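You operate a simulated robot arm through the tools that you are given. There is no shell and no other tool.

You run a simulated robot arm. Do the job below in one go: nothing can be reset, and whatever is moved stays where it is left.

JOB
Switch light and fan on at speed 3 and open the damper till the air display shows 35.

The check looks at the end state, three seconds after you hand in, the way a careful person would. Anything else that was tipped, shoved, dropped, spilled or broken makes it a failure.

ROBOT AND FRAMES
A 6-joint arm with a two-finger gripper, fixed in place. Base frame: the origin is at the foot of the arm, x ahead of it, y to its left, z up. Units: m, degrees, N and s.
With the tool pointing down near the work surface it reaches from about 0.1 to 0.96 m from the base axis. Its first joint turns from -166.0 to 166.0 degrees. Payload 3.43 kg.
The tool frame sits at the grasp point between the pads (the TCP): z along the fingers, y along the line on which they close. The tips reach 0.02 m beyond it. Largest opening 0.19 m; the body of the gripper starts 0.248 m behind the TCP.
Orientation is that of the tool frame in the base frame, as a unit quaternion [x, y, z, w]. With the fingers straight down and closing along the base's y, the tool's x points along the base's -x, its y along +y and its z along -z.

CONTROLS
- The arm moves only by the tool jog_arm. Its argument "deltas" is one flat list of numbers, 7 for each row, row after row: the turn, a rotation vector about the tool's x, y, z in degrees, then the shift along the tool's x, y, z in m, then the gripper command, from -1 (shut) to 1 (fully open), values between in proportion. In form: [wx, wy, wz, dx, dy, dz, hand, wx, wy, wz, dx, dy, dz, hand, ...]. A call has 1 to 20 rows; each row shifts and turns the commanded pose from where the row before left it, along the tool's axes as they then stand. Rows are played at 5 a second. More than 0.05 m and 8.6 degrees between two rows, or a gripper value outside its range, and nothing of the call is played. Where a pose cannot be reached the arm comes as near as it can. A force on the tool above 40 N (or 10 N above the force at the start of the call, whichever is more), or a blocked arm, ends the call early, and 0.2 s more pass. Each finger travels about 0.045 m/s and halts on what it meets, pressing with about 35 N; the grip force reading is that of the motor and also rises with nothing between the fingers. The clock runs only during rows and for 0.2 s after the last one: add rows that do not move to give the fingers time. It gives the time, the measured TCP pose, the force on the tool (base axes), the opening and the grip force at its end, in the units of the frame above (readings bear some noise), with the torque about the TCP (base axes, N m) and any sound that the robot's microphone picked up, and new pictures: "show" is both (left out), scene, wrist or none.
- Cameras (640 x 400 px; columns grow to the right, rows downward): "scene" is fixed at [0.0495, 0.5019, 1.8408]; the picture's right is [-0.51, -0.86, 0.00], its down [-0.51, 0.30, -0.80] and it looks along [0.69, -0.41, -0.60] (base axes); focal length 369 px, centre (320, 200). "wrist" rides on the gripper at [0.071, -0.008, -0.288] in the tool frame; the picture's right is [0.12, 0.99, 0.00], its down [-0.96, 0.12, -0.25] and it looks along [-0.25, 0.03, 0.97] (tool axes); focal length 261 px, centre (320, 200). There is no depth. A picture from a camera that has moved, and an enlarged one, comes with that camera's place and axes in the base frame and with its lens.
- lift_body(by): slides the trunk up (or, below 0, down) by that many m; the arm rides with it, the base frame stays. It gives what a move gives, with no picture.
- inspect(camera, box): a new picture of the part [left, top, right, bottom] of that camera's present view, enlarged. It takes no simulated time.
- close_job(): hands the job in; it is judged then, once.

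Nothing tells you positions but the pictures and the camera data. Unless the task says otherwise, let go and move clear before handing in.

The tools are called after ">>>" as name(argument=value, ...) on one line, values as JSON. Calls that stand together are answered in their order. jog_arm: Moves the arm, as the interface text tells. Its arguments: {"type":"object","properties":{"deltas":{"type":"array","items":{"type":"number"}},"show":{"type":"string","enum":["both","scene","wrist","none"]}},"required":["deltas"]} The other tools are called the same way: lift_body (by) slides the trunk up or down; inspect (camera, box) takes an enlarged picture of a part of a camera's view; close_job () hands the job in.

At the start:

```text
time: 0.0
eef_pos: [0.5875, -0.0437, 1.2999]
orientation: [-0.001, 1.0, 0.0, 0.0]
wrist_force: [0.7, -0.2, 0.5]
moment: [0.01, 0.0, 0.0]
finger_gap: 0.1899
finger_force: 0.1
trunk travel left (down, up): [-0.175, 0.065]
```

scene: 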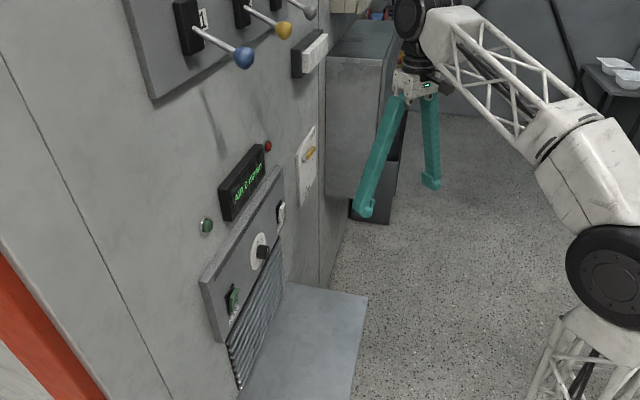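
wrist: 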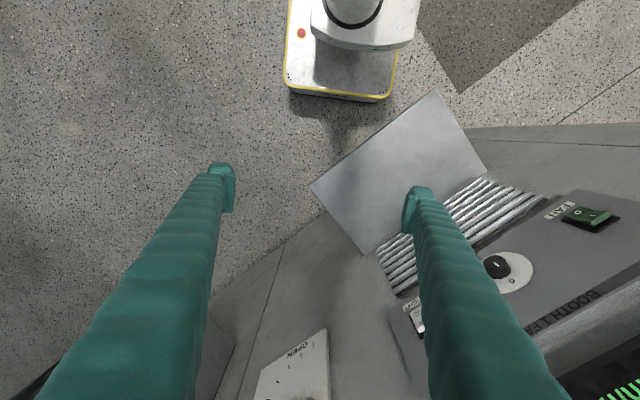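

I see a booth wall with a control panel: a green rocker, a knob, a switch, a display, and levers above. I'll look closer at each of them before moving.

>>> inspect(camera="scene", box=[190, 120, 350, 220])

>>> inspect(camera="scene", box=[190, 180, 350, 390])

>>> inspect(camera="scene", box=[120, 0, 360, 150])

>>> inspect(camera="wrist", box=[360, 160, 640, 400])

>>> inspect(camera="wrist", box=[200, 280, 440, 400])

```text
4.00 times, centred on (270, 170) of scene
camera zoom: at [0.0495, 0.5019, 1.8408], right [-0.51, -0.86, 0.0], down [-0.51, 0.3, -0.8], along [0.69, -0.41, -0.6], focal length 1476 px, centre (520, 320)
```

zoom: 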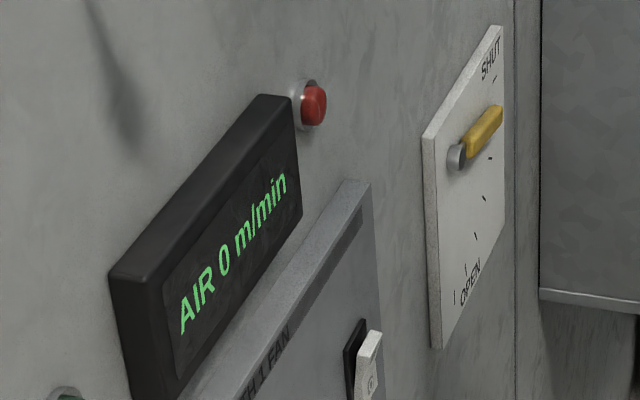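

```text
1.90 times, centred on (270, 285) of scene
camera zoom: at [0.0495, 0.5019, 1.8408], right [-0.51, -0.86, 0.0], down [-0.51, 0.3, -0.8], along [0.69, -0.41, -0.6], focal length 703 px, centre (415, 38)
```

zoom: 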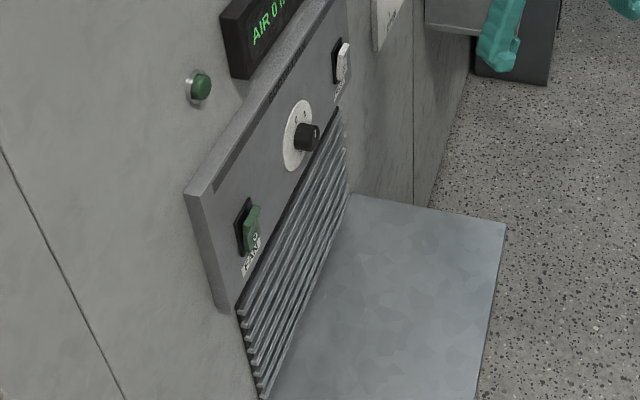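

```text
2.67 times, centred on (240, 75) of scene
camera zoom: at [0.0495, 0.5019, 1.8408], right [-0.51, -0.86, 0.0], down [-0.51, 0.3, -0.8], along [0.69, -0.41, -0.6], focal length 984 px, centre (533, 533)
```

zoom: 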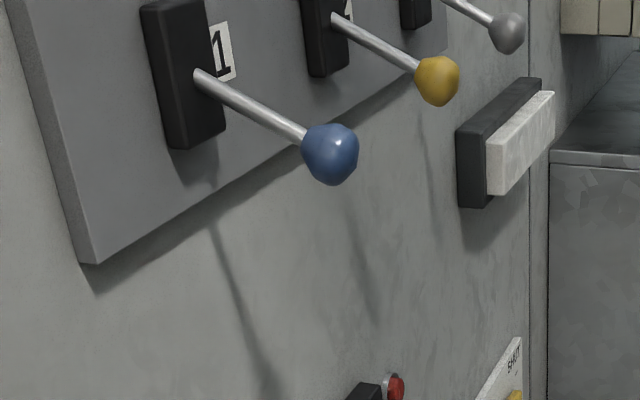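

```text
1.67 times, centred on (500, 280) of wrist
camera zoom: at [0.5168, -0.0519, 1.5875], right [-0.12, 0.99, 0.0], down [0.96, 0.12, 0.25], along [0.25, 0.03, -0.97], focal length 434 px, centre (20, 67)
```

zoom: 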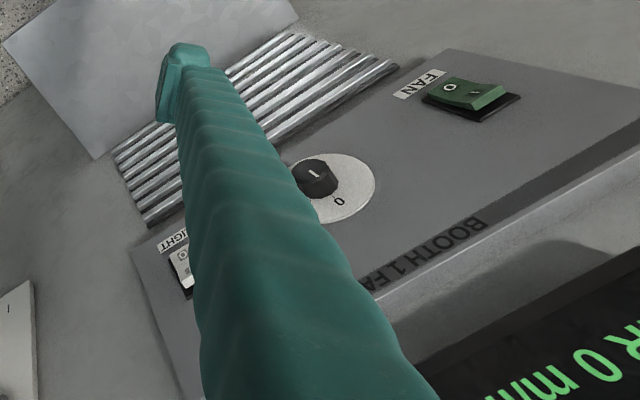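

```text
2.67 times, centred on (320, 340) of wrist
camera zoom: at [0.5168, -0.0519, 1.5875], right [-0.12, 0.99, 0.0], down [0.96, 0.12, 0.25], along [0.25, 0.03, -0.97], focal length 695 px, centre (320, -173)
```

zoom: 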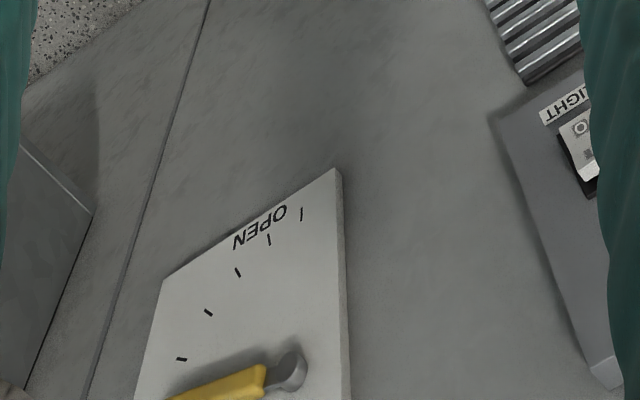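

The panel reads FAN (left rocker), a speed dial, and LIGHT (right rocker), with the damper lever plate further right. I'll zoom in tighter to read the rocker states and the dial numbers.

>>> inspect(camera="scene", box=[215, 270, 263, 300])

>>> inspect(camera="scene", box=[236, 220, 300, 280])

>>> inspect(camera="scene", box=[265, 190, 305, 235])

>>> inspect(camera="wrist", box=[470, 180, 630, 300])

>>> inspect(camera="scene", box=[285, 115, 330, 215])

>>> inspect(camera="scene", box=[400, 60, 640, 400])

```text
13.33 times, centred on (239, 285) of scene
camera zoom: at [0.0495, 0.5019, 1.8408], right [-0.51, -0.86, 0.0], down [-0.51, 0.3, -0.8], along [0.69, -0.41, -0.6], focal length 4919 px, centre (1400, -933)
```

zoom: 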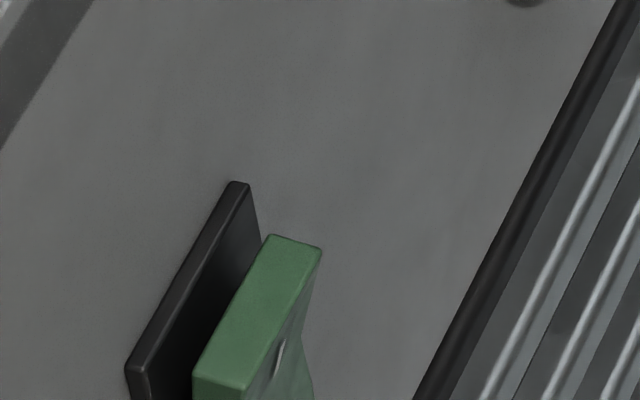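

```text
6.67 times, centred on (268, 250) of scene
camera zoom: at [0.0495, 0.5019, 1.8408], right [-0.51, -0.86, 0.0], down [-0.51, 0.3, -0.8], along [0.69, -0.41, -0.6], focal length 2460 px, centre (667, -133)
```

zoom: 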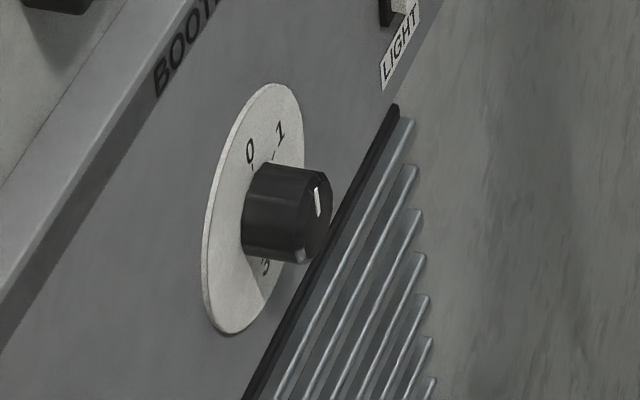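

```text
8.89 times, centred on (285, 212) of scene
camera zoom: at [0.0495, 0.5019, 1.8408], right [-0.51, -0.86, 0.0], down [-0.51, 0.3, -0.8], along [0.69, -0.41, -0.6], focal length 3280 px, centre (631, 89)
```

zoom: 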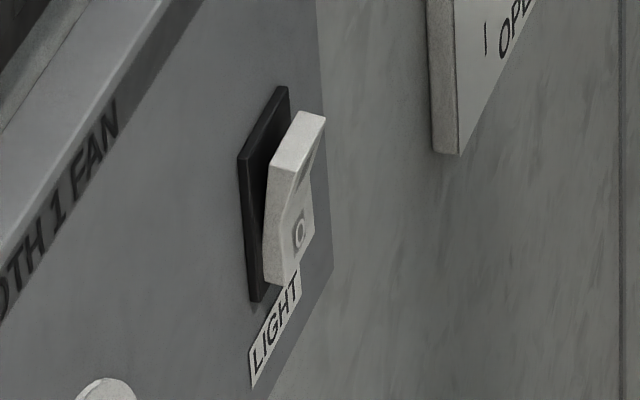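

```text
3.33 times, centred on (550, 240) of wrist
camera zoom: at [0.5168, -0.0519, 1.5875], right [-0.12, 0.99, 0.0], down [0.96, 0.12, 0.25], along [0.25, 0.03, -0.97], focal length 869 px, centre (-447, 67)
```

zoom: 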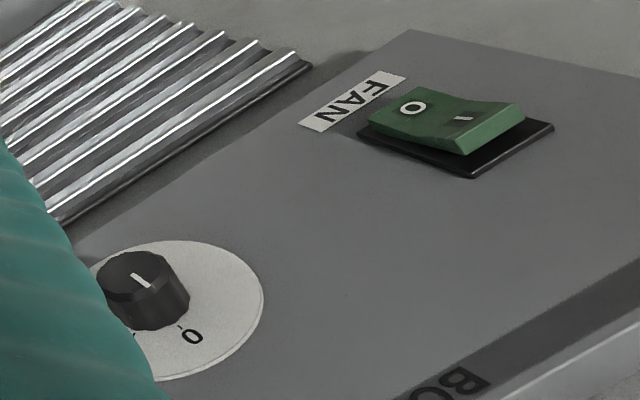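

```text
4.00 times, centred on (308, 165) of scene
camera zoom: at [0.0495, 0.5019, 1.8408], right [-0.51, -0.86, 0.0], down [-0.51, 0.3, -0.8], along [0.69, -0.41, -0.6], focal length 1476 px, centre (370, 340)
```

zoom: 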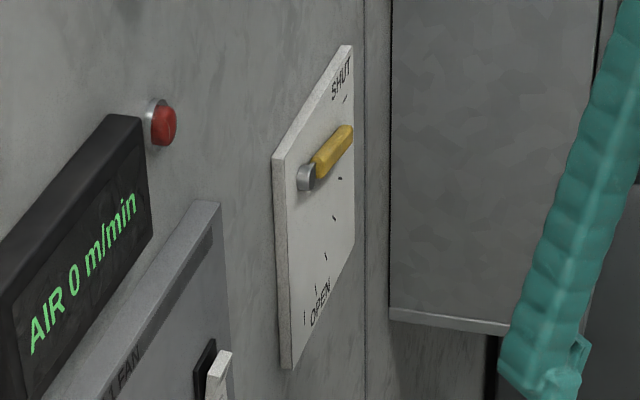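

```text
1.18 times, centred on (520, 230) of scene
camera zoom: at [0.0495, 0.5019, 1.8408], right [-0.51, -0.86, 0.0], down [-0.51, 0.3, -0.8], along [0.69, -0.41, -0.6], focal length 434 px, centre (85, 165)
```

zoom: 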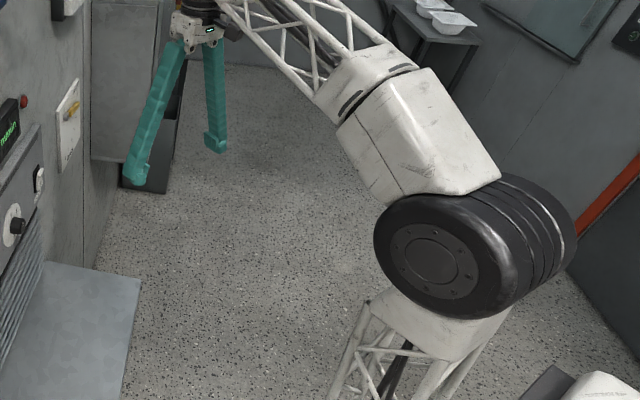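

FAN and LIGHT are both off (lower "O" halves pushed in), so their upper "I" halves need pressing. The dial runs 0 (top), 1, 2, 3 (bottom) clockwise, and the damper lever is near SHUT. I'll swing the tool toward the wall, which looks to stand at about 45°, to get a front view.

>>> jog_arm(deltas=[0, 0, -7.5, 0, 0, 0, 1, 0, 0, -7.5, 0, 0, 0, 1, 0, 0, -7.5, 0, 0, 0, 1, 0, 0, -7.5, 0, 0, 0, 1, 0, 0, -7.5, 0, 0, 0, 1, 0, 0, -7.5, 0, 0, 0, 1, 0, -7.5, 0, 0, 0, 0, 1, 0, -7.5, 0, 0, 0, 0, 1, 0, -7.5, 0, 0, 0, 0, 1, 0, -7.5, 0, 0, 0, 0, 1, 0, -7.5, 0, 0, 0, 0, 1, 0, -7.5, 0, 0, 0, 0, 1])

```text
time: 2.6
eef_pos: [0.5887, -0.0453, 1.2989]
orientation: [-0.354, 0.853, 0.147, 0.355]
wrist_force: [0.6, -0.4, 0.1]
moment: [0.03, 0.05, 0.02]
finger_gap: 0.19
finger_force: 0.1
trunk travel left (down, up): [-0.175, 0.065]
camera wrist: at [0.4154, -0.2291, 1.4527], right [-0.76, 0.64, -0.08], down [0.27, 0.44, 0.86], along [0.59, 0.63, -0.51], focal length 261 px, centre (320, 200)
```

scene: 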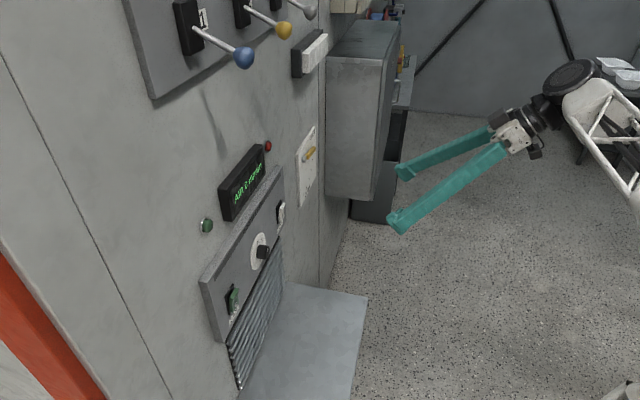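
wrist: 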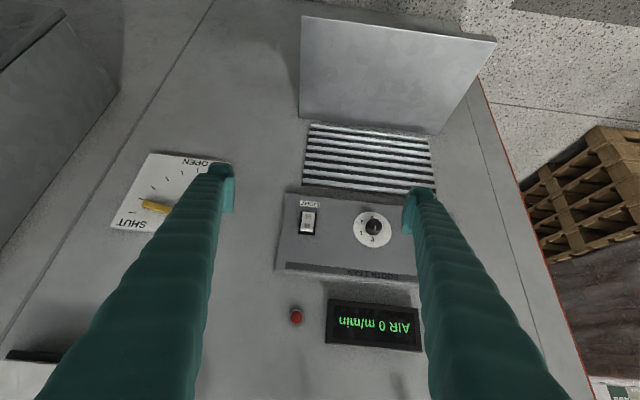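

The view is good but upside down: panel, dial, LIGHT rocker, display and damper plate are all visible. I'll finish pitching until the tool is horizontal.

>>> jog_arm(deltas=[0, -7.5, 0, 0, 0, 0, 1, 0, -7.5, 0, 0, 0, 0, 1, 0, -7.5, 0, 0, 0, 0, 1, 0, -7.5, 0, 0, 0, 0, 1, 0, -7.5, 0, 0, 0, 0, 1, 0, -7.5, 0, 0, 0, 0, 1, 0, 0, 0, 0, 0, 0, 1])

```text
time: 4.2
eef_pos: [0.5869, -0.044, 1.3017]
orientation: [-0.271, 0.653, 0.271, 0.653]
wrist_force: [0.0, 0.1, 0.0]
moment: [0.04, 0.01, 0.01]
finger_gap: 0.1899
finger_force: 0.1
trunk travel left (down, up): [-0.175, 0.065]
camera wrist: at [0.3901, -0.2531, 1.2295], right [-0.7, 0.7, -0.12], down [-0.26, -0.09, 0.96], along [0.66, 0.71, 0.25], focal length 261 px, centre (320, 200)
```

scene: 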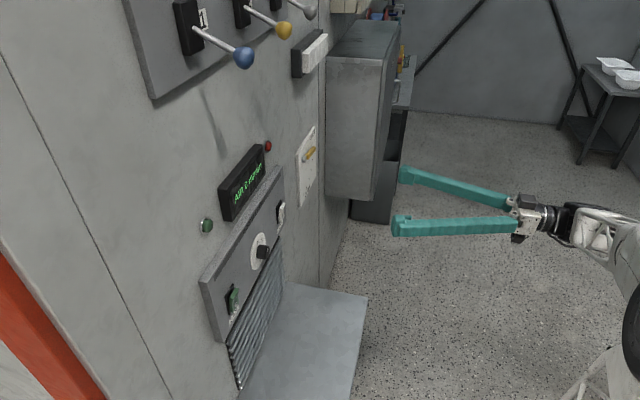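
wrist: 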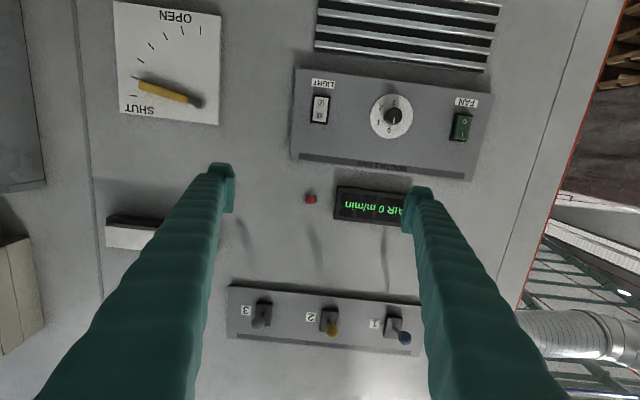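

Now I have a frontal, inverted view of everything. I'll enlarge the controls to measure them.

>>> inspect(camera="wrist", box=[290, 60, 500, 190])

>>> inspect(camera="wrist", box=[105, 0, 230, 130])

>>> inspect(camera="wrist", box=[300, 160, 420, 240])

>>> inspect(camera="wrist", box=[360, 80, 430, 150])

```text
3.05 times, centred on (395, 125) of wrist
camera zoom: at [0.3901, -0.2531, 1.2295], right [-0.7, 0.7, -0.12], down [-0.26, -0.09, 0.96], along [0.66, 0.71, 0.25], focal length 794 px, centre (91, 429)
```

zoom: 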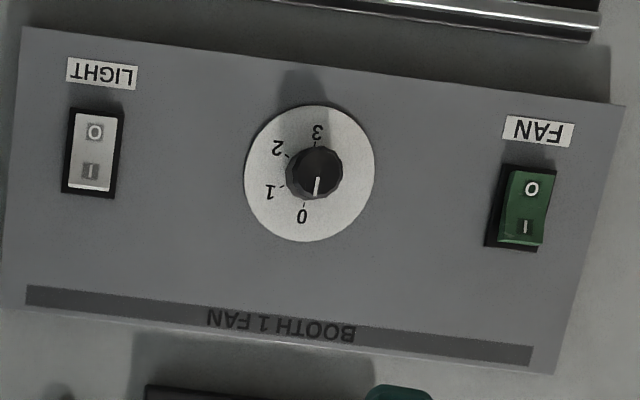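

```text
3.08 times, centred on (168, 65) of wrist
camera zoom: at [0.3901, -0.2531, 1.2295], right [-0.7, 0.7, -0.12], down [-0.26, -0.09, 0.96], along [0.66, 0.71, 0.25], focal length 802 px, centre (789, 615)
```

zoom: 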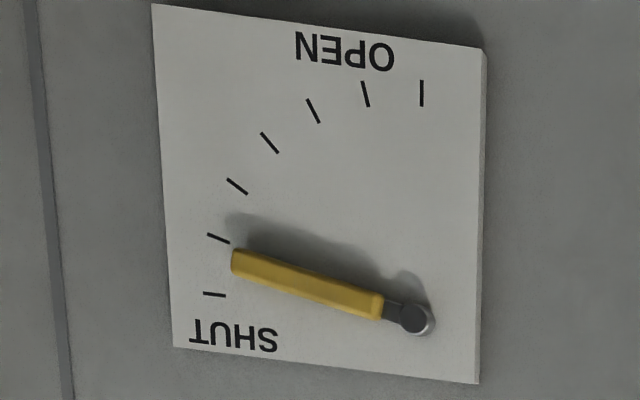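

```text
5.00 times, centred on (360, 200) of wrist
camera zoom: at [0.3901, -0.2531, 1.2295], right [-0.7, 0.7, -0.12], down [-0.26, -0.09, 0.96], along [0.66, 0.71, 0.25], focal length 1303 px, centre (120, 200)
```

zoom: 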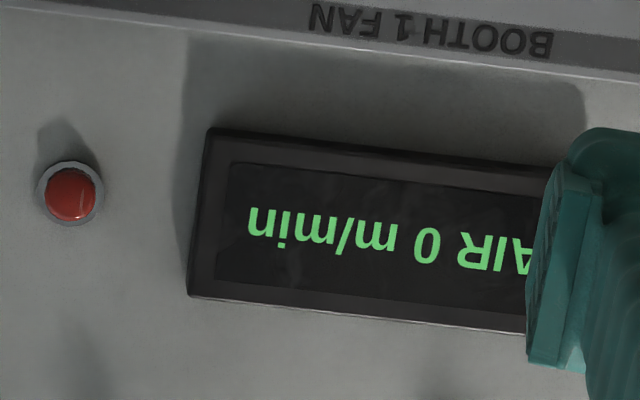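

```text
5.71 times, centred on (395, 115) of wrist
camera zoom: at [0.3901, -0.2531, 1.2295], right [-0.7, 0.7, -0.12], down [-0.26, -0.09, 0.96], along [0.66, 0.71, 0.25], focal length 1489 px, centre (-109, 686)
```

zoom: 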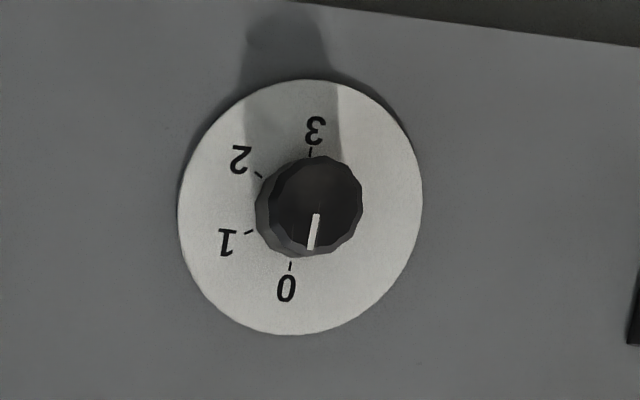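

The frontal view gives me the layout. Using h as distance along the wall to the right and n as depth into the wall:
- FAN "I" half: h≈0.134, z≈1.193
- Knob axis: h≈0.298, z≈1.174
- LIGHT "I" half: h≈0.460, z≈1.193
- Damper pivot: h≈0.727, z≈1.20
- Face depth: n≈0.70

I'll do LIGHT first. I'll close the gripper and move in front of its upper half with the tool tilted slightly up.

>>> jog_arm(deltas=[0, 0, 0, 0.00893, -0.00139, 0.018, -1, 0, 0, 0, 0.00893, -0.00139, 0.018, -1, 0, 0, 0, 0.00893, -0.00139, 0.018, -1, 0, 0, 0, 0.00893, -0.00139, 0.018, -1, 0, 0, 0, 0.00893, -0.00139, 0.018, -1, 0, 0, 0, 0.00893, -0.00139, 0.018, -1, 0, 0, 0, 0.00893, -0.00139, 0.018, -1, 0, 0, 0, 0.00893, -0.00139, 0.018, -1, 0, 0, 0, 0.00893, -0.00139, 0.018, -1, 0, 0, 0, 0.00893, -0.00139, 0.018, -1, 0, -6, 0, 0, 0, 0, -1, 0, -6, 0, 0, 0, 0, -1, 0, 0, 0, 0, 0, 0, -1])

```text
time: 7.0
eef_pos: [0.7244, 0.0726, 1.2122]
orientation: [-0.242, 0.581, 0.298, 0.718]
wrist_force: [0.0, 0.2, 0.6]
moment: [-0.01, 0.02, -0.02]
finger_gap: 0.0002
finger_force: 34.1
trunk travel left (down, up): [-0.175, 0.065]
camera wrist: at [0.5423, -0.1209, 1.0816], right [-0.69, 0.72, -0.12], down [-0.4, -0.23, 0.89], along [0.61, 0.66, 0.44], focal length 261 px, centre (320, 200)
```

scene: 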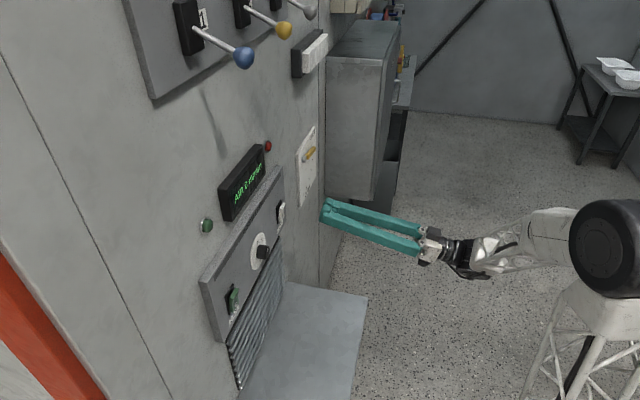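
wrist: 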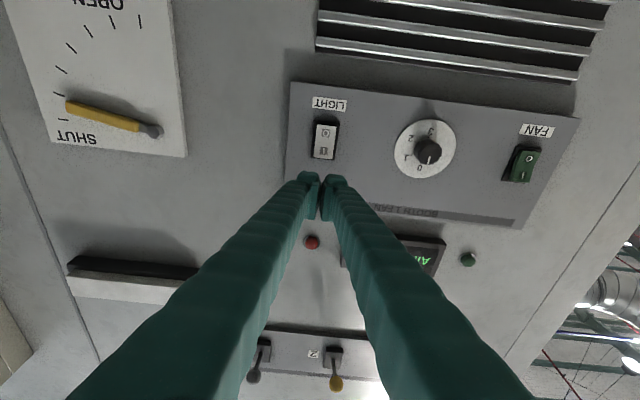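

LIGHT rocker confirmed at n≈0.70, z≈1.193 by a second view. I'll approach along the wall normal and stop just short of contact.

>>> jog_arm(deltas=[0, 0, 0, 0.00416, 0, 0.01956, -1, 0, 0, 0, 0.00416, 0, 0.01956, -1, 0, 0, 0, 0.00416, 0, 0.01956, -1, 0, 0, 0, 0.00416, 0, 0.01956, -1, 0, 0, 0, 0.00416, 0, 0.01956, -1, 0, 0, 0, 0, 0, 0, -1])

```text
time: 8.4
eef_pos: [0.7942, 0.1443, 1.2099]
orientation: [-0.242, 0.581, 0.298, 0.718]
wrist_force: [-0.4, 0.4, 0.0]
moment: [-0.03, 0.01, 0.01]
finger_gap: 0.0
finger_force: 34.3
trunk travel left (down, up): [-0.175, 0.065]
camera wrist: at [0.6127, -0.0493, 1.0816], right [-0.69, 0.72, -0.12], down [-0.39, -0.23, 0.89], along [0.61, 0.66, 0.44], focal length 261 px, centre (320, 200)
```

scene: 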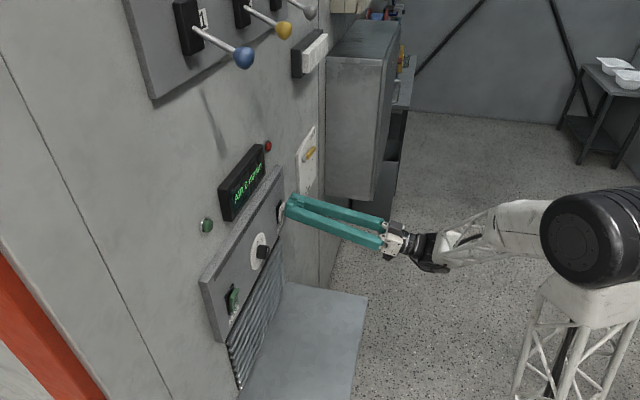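
wrist: 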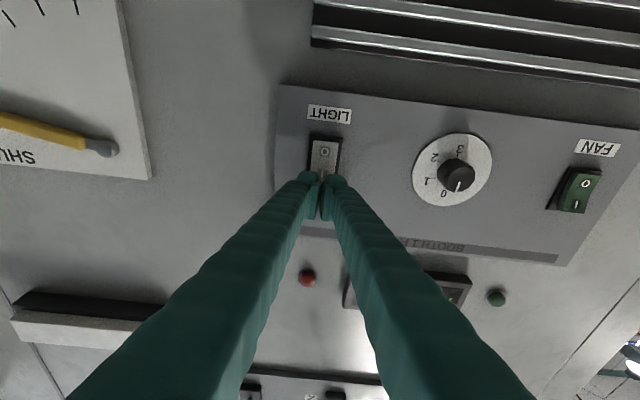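

>>> inspect(camera="wrist", box=[270, 90, 380, 200])

>>> inspect(camera="scene", box=[262, 185, 312, 235])

```text
3.64 times, centred on (325, 145) of wrist
camera zoom: at [0.6127, -0.0493, 1.0816], right [-0.69, 0.72, -0.12], down [-0.39, -0.23, 0.89], along [0.61, 0.66, 0.44], focal length 948 px, centre (302, 400)
```

zoom: 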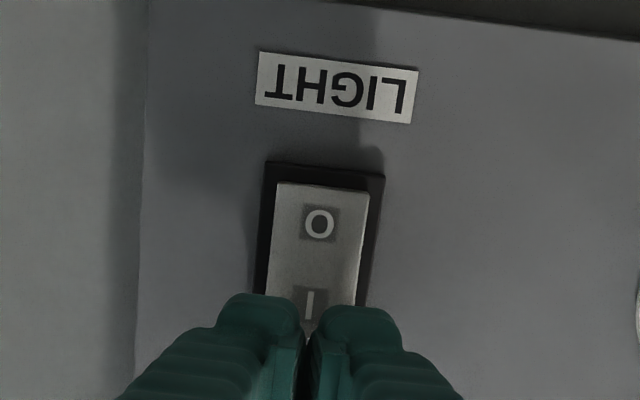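

```text
8.00 times, centred on (287, 210) of scene
camera zoom: at [0.0495, 0.5019, 1.8408], right [-0.51, -0.86, 0.0], down [-0.51, 0.3, -0.8], along [0.69, -0.41, -0.6], focal length 2952 px, centre (584, 120)
```

zoom: 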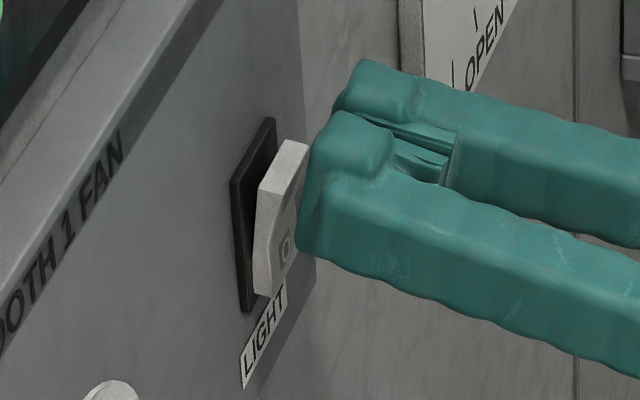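

The tips sit right in front of the "I" half. I'll press in small steps along the normal.

>>> jog_arm(deltas=[0, 0, 0, 0.00083, 0, 0.00391, -1, 0, 0, 0, 0.00083, 0, 0.00391, -1, 0, 0, 0, 0.00083, 0, 0.00391, -1, 0, 0, 0, 0.00083, 0, 0.00391, -1, 0, 0, 0, 0, 0, 0, -1])

>>> inspect(camera="scene", box=[262, 185, 312, 235])

```text
time: 9.7
eef_pos: [0.8054, 0.1548, 1.2103]
orientation: [-0.24, 0.581, 0.297, 0.718]
wrist_force: [-28.5, -33.1, -4.6]
moment: [-0.58, 0.35, -0.07]
finger_gap: 0.0059
finger_force: 34.0
trunk travel left (down, up): [-0.175, 0.065]
heard: click
stopped in row 5: the force on the tool passed its limit at 41 N (the readings are from after the stop); the commanded pose is now the measured one
camera wrist: at [0.6231, -0.0396, 1.0826], right [-0.69, 0.72, -0.12], down [-0.39, -0.23, 0.89], along [0.61, 0.66, 0.44], focal length 261 px, centre (320, 200)
```

scene: 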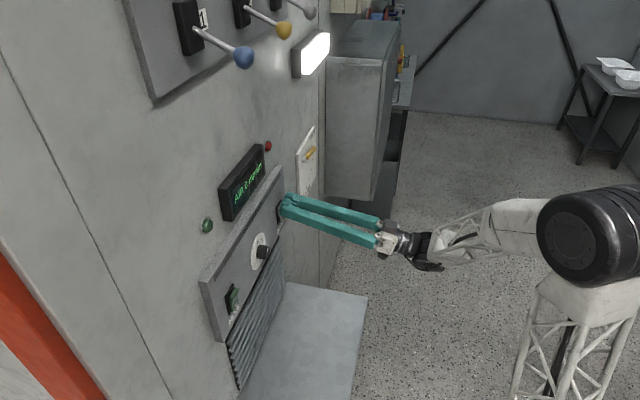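
wrist: 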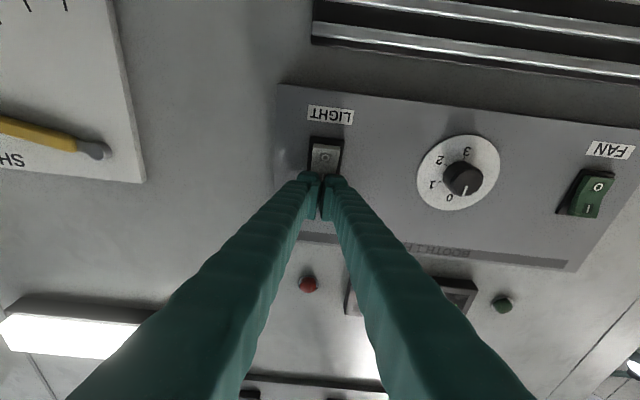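

```text
8.00 times, centred on (287, 210) of scene
camera zoom: at [0.0495, 0.5019, 1.8408], right [-0.51, -0.86, 0.0], down [-0.51, 0.3, -0.8], along [0.69, -0.41, -0.6], focal length 2952 px, centre (584, 120)
```

zoom: 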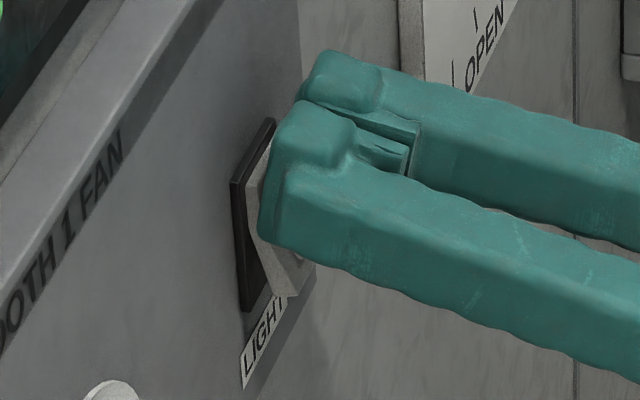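

LIGHT clicked and the lamp above is lit. I'll back off, level the tool and move in front of the speed knob.

>>> jog_arm(deltas=[0, 0, 0, -0.00416, 0, -0.01956, -1, 0, 0, 0, -0.00416, 0, -0.01956, -1, 0, 0, 0, -0.00416, 0, -0.01956, -1, 0, 6, 0, 0, 0, 0, -1, 0, 6, 0, 0, 0, 0, -0.05, 0, 0, 0, 0.00605, 0.0271, -0.003, -0.05, 0, 0, 0, 0.00605, 0.0271, -0.003, -0.05, 0, 0, 0, 0.00605, 0.0271, -0.003, -0.05, 0, 0, 0, 0.00605, 0.0271, -0.003, -0.05, 0, 0, 0, 0.00605, 0.0271, -0.003, -0.05, 0, 0, 0, 0.00605, 0.0271, -0.003, -0.05, 0, 0, 0, 0, 0, 0, -0.05])

>>> inspect(camera="wrist", box=[240, 80, 400, 200])

```text
time: 12.3
eef_pos: [0.6373, 0.2159, 1.1745]
orientation: [-0.273, 0.654, 0.272, 0.651]
wrist_force: [0.5, -0.2, -0.1]
moment: [-0.01, 0.0, 0.04]
finger_gap: 0.0903
finger_force: 0.0
trunk travel left (down, up): [-0.175, 0.065]
camera wrist: at [0.4402, 0.0062, 1.1056], right [-0.71, 0.7, -0.12], down [-0.25, -0.09, 0.96], along [0.66, 0.71, 0.24], focal length 261 px, centre (320, 200)
```

scene: 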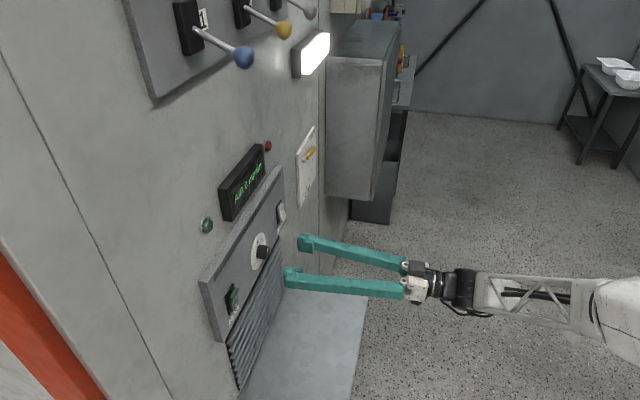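
wrist: 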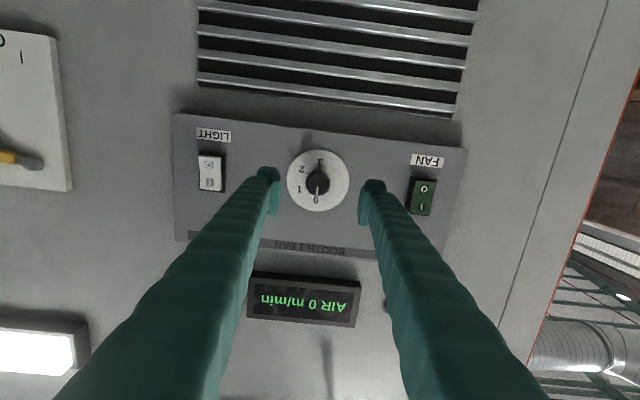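

```text
3.33 times, centred on (320, 140) of wrist
camera zoom: at [0.4402, 0.0062, 1.1056], right [-0.71, 0.7, -0.12], down [-0.25, -0.09, 0.96], along [0.66, 0.71, 0.24], focal length 869 px, centre (320, 400)
```

zoom: 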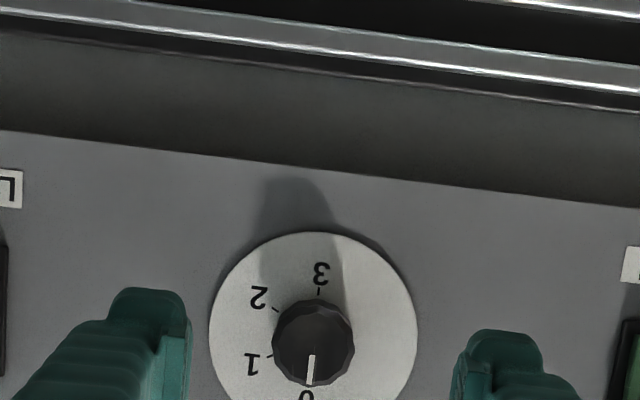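

The knob is centred to within about 2 mm, at h≈0.300, z≈1.173. I'll pre-rotate the tool −90° about its axis so I can turn the knob the full 180° clockwise in one grip.

>>> jog_arm(deltas=[0, 0, 0, 0.001, -0.002, 0, -0.05, 0, 0, -8.2, 0, 0, 0, -0.05, 0, 0, -8.2, 0, 0, 0, -0.05, 0, 0, -8.2, 0, 0, 0, -0.05, 0, 0, -8.2, 0, 0, 0, -0.05, 0, 0, -8.2, 0, 0, 0, -0.05, 0, 0, -8.2, 0, 0, 0, -0.05, 0, 0, -8.2, 0, 0, 0, -0.05, 0, 0, -8.2, 0, 0, 0, -0.05, 0, 0, -8.2, 0, 0, 0, -0.05, 0, 0, -8.2, 0, 0, 0, -0.05, 0, 0, -8.0, 0, 0, 0, -0.05, 0, 0, 0, 0, 0, 0, -0.05])

>>> inspect(camera="wrist", box=[240, 120, 400, 240])

```text
time: 14.7
eef_pos: [0.3927, 0.2804, 1.2862]
orientation: [-0.62, 0.342, -0.027, 0.705]
wrist_force: [0.1, -0.9, -0.5]
moment: [-0.01, 0.04, -0.1]
finger_gap: 0.0901
finger_force: 0.1
out of reach, approached as far as the arm can: row 6, 7, 8, 9, 10, 11, 12
trunk travel left (down, up): [-0.175, 0.065]
stopped in row 12: the arm was blocked; the commanded pose is now the measured one
camera wrist: at [0.3016, 0.0006, 1.2632], right [-0.29, 0.17, -0.94], down [-0.91, 0.26, 0.33], along [0.3, 0.95, 0.08], focal length 261 px, centre (320, 200)
```

scene: 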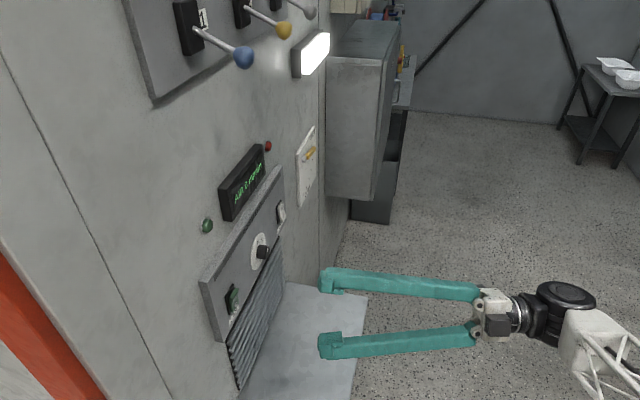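
wrist: 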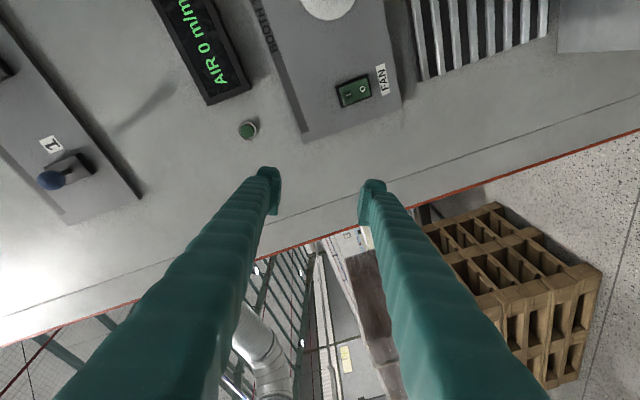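

```text
3.33 times, centred on (320, 180) of wrist
camera zoom: at [0.3016, 0.0006, 1.2632], right [-0.29, 0.17, -0.94], down [-0.91, 0.26, 0.33], along [0.3, 0.95, 0.08], focal length 869 px, centre (320, 267)
```

zoom: 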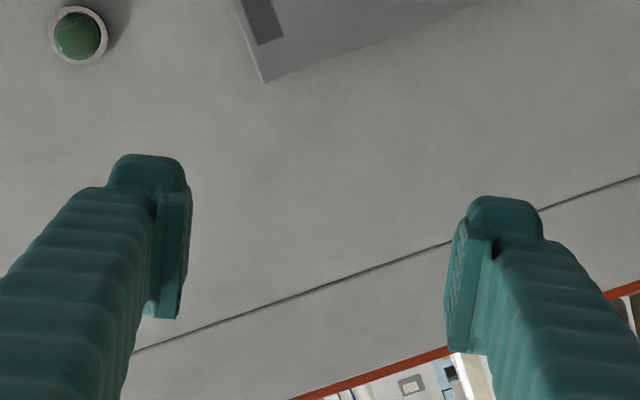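

The roll hit a joint limit and the arm drifted off toward the left in free space; nothing looks touched. I'll roll back to unwind it.

>>> jog_arm(deltas=[0, 0, 7.9, 0, 0, 0, -0.05, 0, 0, 7.9, 0, 0, 0, -0.05, 0, 0, 7.9, 0, 0, 0, -0.05, 0, 0, 7.9, 0, 0, 0, -0.05])

```text
time: 15.7
eef_pos: [0.393, 0.2812, 1.2867]
orientation: [-0.503, 0.499, 0.168, 0.686]
wrist_force: [-0.5, 0.0, -0.4]
moment: [-0.01, -0.01, -0.01]
finger_gap: 0.0901
finger_force: 0.0
trunk travel left (down, up): [-0.175, 0.065]
camera wrist: at [0.283, 0.0117, 1.2323], right [-0.67, 0.4, -0.62], down [-0.64, 0.1, 0.76], along [0.37, 0.91, 0.19], focal length 261 px, centre (320, 200)
```

scene: 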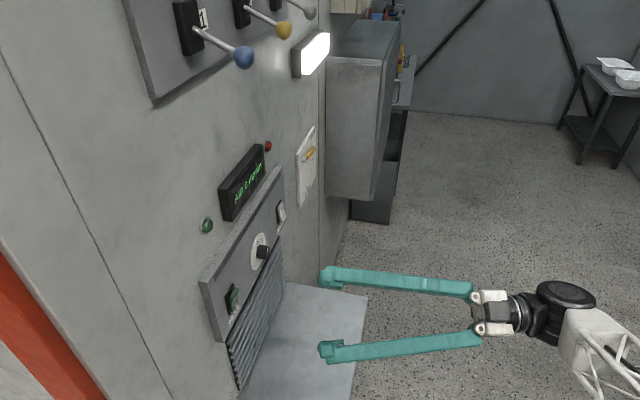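
wrist: 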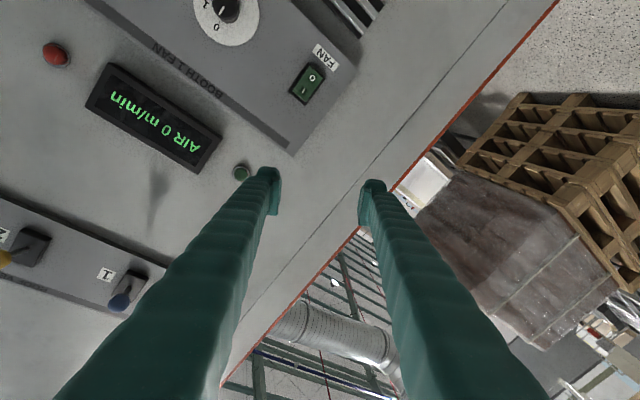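

Unwinding works. I'll finish the roll and close the gripper; from here the FAN rocker is conveniently in front, so I'll do FAN next.

>>> jog_arm(deltas=[0, 0, 7.9, 0, 0, 0, -1, 0, 0, 7.9, 0, 0, 0, -1, 0, 0, 7.9, 0, 0, 0, -1, 0, 0, 7.9, 0, 0, 0, -1, 0, 0, 0, 0, 0, 0, -1, 0, 0, 0, 0, 0, 0, -1])

```text
time: 17.1
eef_pos: [0.3939, 0.2811, 1.2853]
orientation: [-0.349, 0.617, 0.349, 0.614]
wrist_force: [-0.8, 0.2, 0.5]
moment: [0.02, 0.03, -0.04]
finger_gap: 0.0002
finger_force: 31.1
trunk travel left (down, up): [-0.175, 0.065]
camera wrist: at [0.2526, 0.0301, 1.2168], right [-0.85, 0.51, -0.12], down [-0.22, -0.15, 0.96], along [0.47, 0.85, 0.24], focal length 261 px, centre (320, 200)
```

scene: 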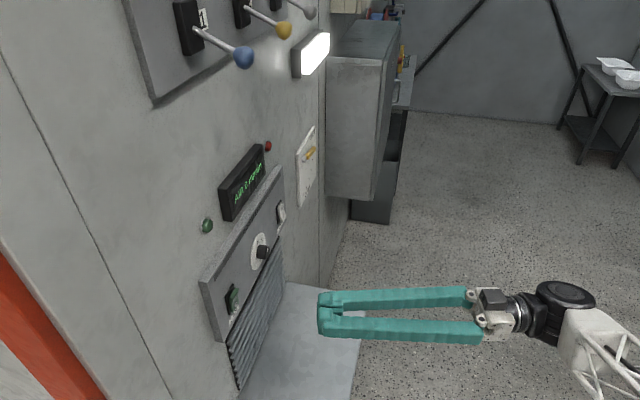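
wrist: 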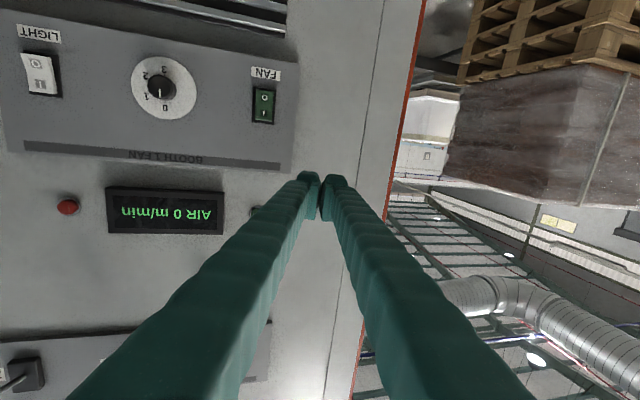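

>>> inspect(camera="wrist", box=[220, 60, 300, 140])

```text
5.00 times, centred on (260, 100) of wrist
camera zoom: at [0.2526, 0.0301, 1.2168], right [-0.85, 0.51, -0.12], down [-0.22, -0.15, 0.96], along [0.47, 0.85, 0.24], focal length 1303 px, centre (620, 700)
```

zoom: 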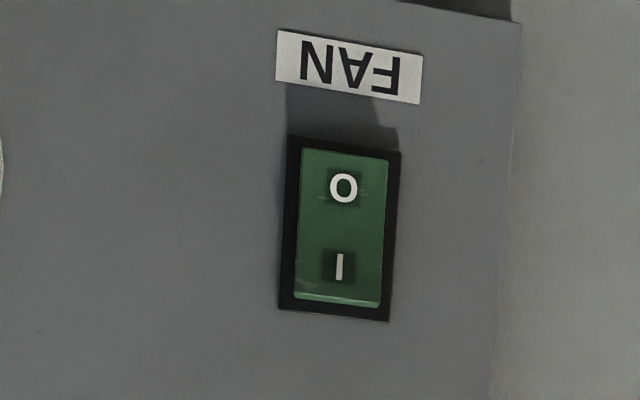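

FAN rocker refined to h≈0.137, z≈1.193. I'll tilt up 12°, line up with its "I" half, and approach along the normal.

>>> jog_arm(deltas=[0, -6, 0, 0, 0, 0, -1, 0, -6, 0, 0, 0, 0, -1, 0, 0, 0, 0.01366, -0.0115, -0.00586, -1, 0, 0, 0, 0.01366, -0.0115, -0.00586, -1, 0, 0, 0, 0.01366, -0.0115, -0.00586, -1, 0, 0, 0, 0.01366, -0.0115, -0.00586, -1, 0, 0, 0, 0.01366, -0.0115, -0.00586, -1, 0, 0, 0, 0.00484, -0.00584, 0.02276, -1, 0, 0, 0, 0.00484, -0.00584, 0.02276, -1, 0, 0, 0, 0.00484, -0.00584, 0.02276, -1, 0, 0, 0, 0.00484, -0.00584, 0.02276, -1, 0, 0, 0, 0.00484, -0.00584, 0.02276, -1, 0, 0, 0, 0.00484, -0.00584, 0.02276, -1, 0, 0, 0, 0, 0, 0, -1])

>>> inspect(camera="wrist", box=[260, 90, 380, 200])

>>> inspect(camera="scene", box=[205, 265, 275, 330])

```text
time: 20.1
eef_pos: [0.5647, 0.3198, 1.3015]
orientation: [-0.306, 0.552, 0.382, 0.675]
wrist_force: [0.6, 0.1, 0.0]
moment: [-0.04, 0.06, 0.02]
finger_gap: 0.0
finger_force: 34.1
out of reach, approached as far as the arm can: row 1, 2, 3, 4, 5, 6, 7
trunk travel left (down, up): [-0.175, 0.065]
camera wrist: at [0.4315, 0.089, 1.1738], right [-0.83, 0.54, -0.11], down [-0.32, -0.32, 0.89], along [0.45, 0.78, 0.44], focal length 261 px, centre (320, 200)
```

scene: 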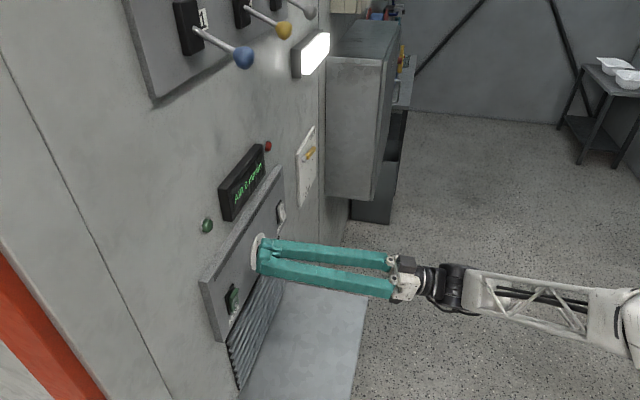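
wrist: 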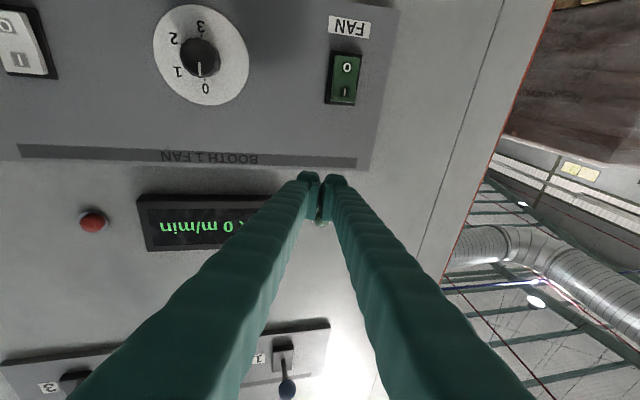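

```text
3.64 times, centred on (320, 145) of wrist
camera zoom: at [0.4315, 0.089, 1.1738], right [-0.83, 0.54, -0.11], down [-0.32, -0.32, 0.89], along [0.45, 0.78, 0.44], focal length 948 px, centre (320, 400)
```

zoom: 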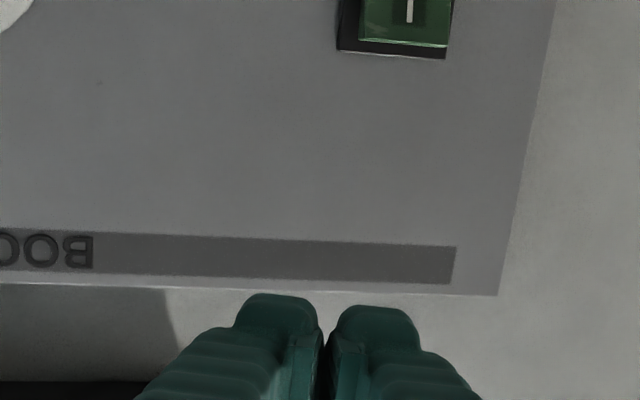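

```text
6.15 times, centred on (240, 298) of scene
camera zoom: at [0.0495, 0.5019, 1.8408], right [-0.51, -0.86, 0.0], down [-0.51, 0.3, -0.8], along [0.69, -0.41, -0.6], focal length 2270 px, centre (812, -400)
```

zoom: 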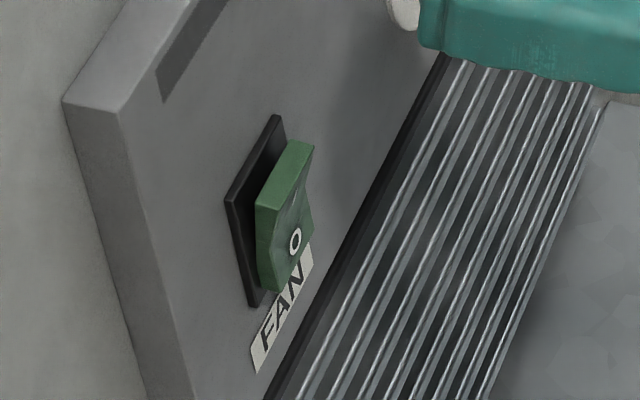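

Some of the start poses were out of reach, so the tool ended higher than planned: now in free space at z≈1.30, in front of the panel. I'll shift down and left to the FAN "I" half while staying clear.

>>> jog_arm(deltas=[0, 0, 0, 0.0148, 0.00553, -0.00173, -1, 0, 0, 0, 0.0148, 0.00553, -0.00173, -1, 0, 0, 0, 0.0148, 0.00553, -0.00173, -1, 0, 0, 0, 0.0148, 0.00553, -0.00173, -1, 0, 0, 0, 0.0148, 0.00553, -0.00173, -1, 0, 0, 0, 0.0148, 0.00553, -0.00173, -1, 0, 0, 0, 0, 0, 0, -1])

>>> inspect(camera="wrist", box=[260, 90, 380, 200])

>>> inspect(camera="scene", box=[205, 265, 275, 330])

```text
time: 21.7
eef_pos: [0.5739, 0.3432, 1.2555]
orientation: [-0.307, 0.552, 0.382, 0.674]
wrist_force: [0.4, -0.2, 0.0]
moment: [0.01, -0.01, 0.0]
finger_gap: 0.0
finger_force: 33.8
out of reach, approached as far as the arm can: row 3, 4, 5, 6
trunk travel left (down, up): [-0.175, 0.065]
camera wrist: at [0.4403, 0.112, 1.1287], right [-0.84, 0.54, -0.11], down [-0.32, -0.32, 0.89], along [0.45, 0.78, 0.44], focal length 261 px, centre (320, 200)
```

scene: 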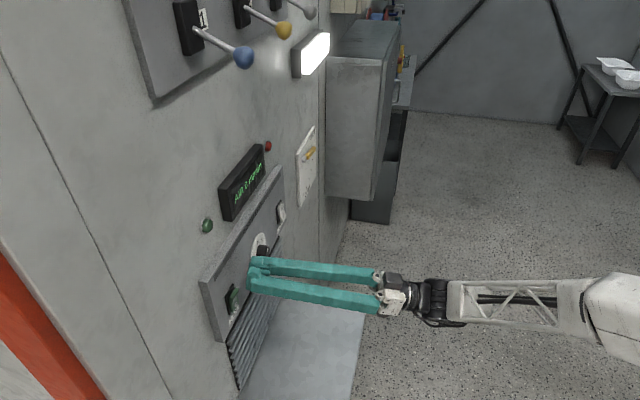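
wrist: 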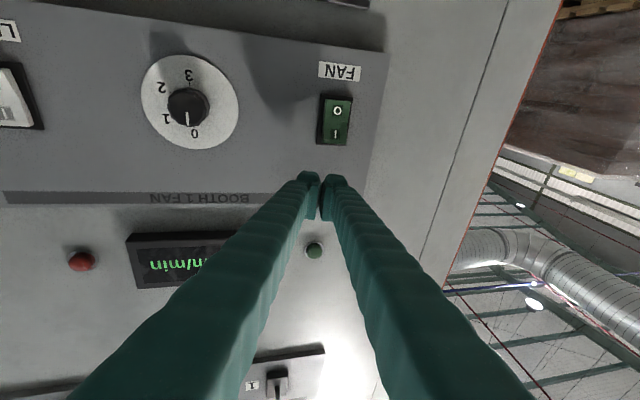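

```text
3.64 times, centred on (320, 145) of wrist
camera zoom: at [0.4403, 0.112, 1.1287], right [-0.84, 0.54, -0.11], down [-0.32, -0.32, 0.89], along [0.45, 0.78, 0.44], focal length 948 px, centre (320, 400)
```

zoom: 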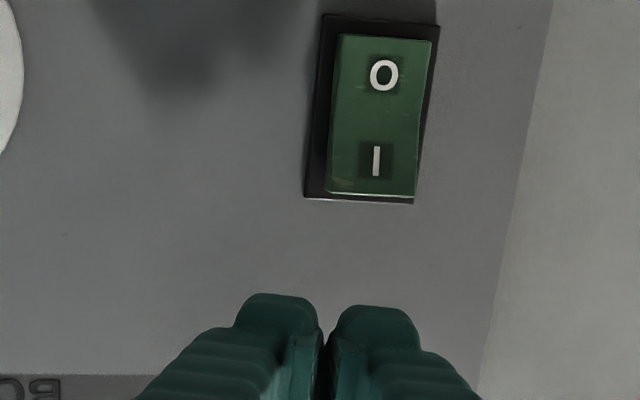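

```text
6.15 times, centred on (240, 298) of scene
camera zoom: at [0.0495, 0.5019, 1.8408], right [-0.51, -0.86, 0.0], down [-0.51, 0.3, -0.8], along [0.69, -0.41, -0.6], focal length 2270 px, centre (812, -400)
```

zoom: 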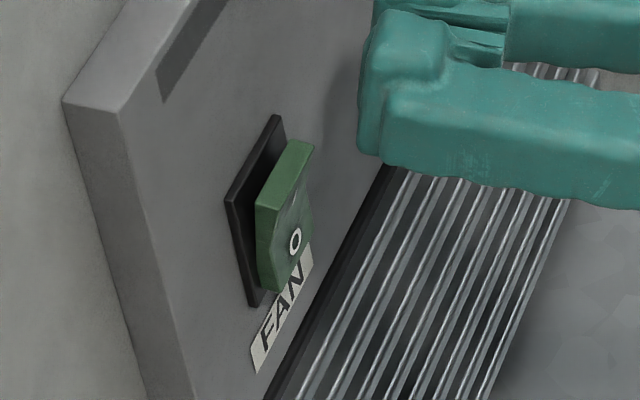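

At this close-in pose the arm can't go lower. I'll lower the trunk 0.1 m so the target sits higher relative to the shoulder; the tip stays about 2 cm clear of the panel controls while it descends.

>>> lift_body(by=-0.1)

>>> inspect(camera="scene", box=[160, 150, 640, 400])

```text
time: 23.0
eef_pos: [0.5734, 0.3437, 1.1548]
orientation: [-0.307, 0.552, 0.383, 0.674]
wrist_force: [0.7, 0.5, 0.8]
moment: [0.01, 0.01, -0.02]
finger_gap: 0.0002
finger_force: 34.1
trunk travel left (down, up): [-0.075, 0.165]
```

```text
1.33 times, centred on (400, 275) of scene
camera zoom: at [0.0495, 0.5019, 1.8408], right [-0.51, -0.86, 0.0], down [-0.51, 0.3, -0.8], along [0.69, -0.41, -0.6], focal length 492 px, centre (213, 100)
```

zoom: 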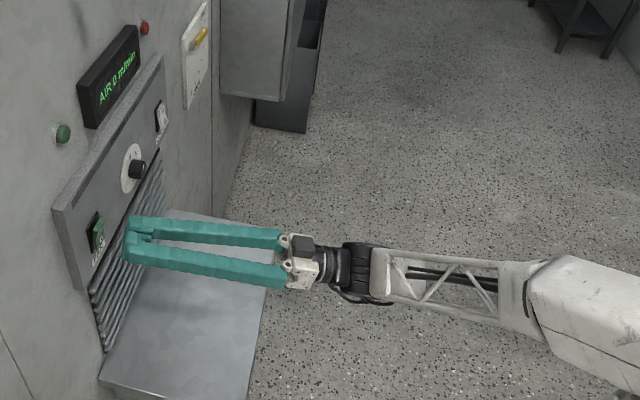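

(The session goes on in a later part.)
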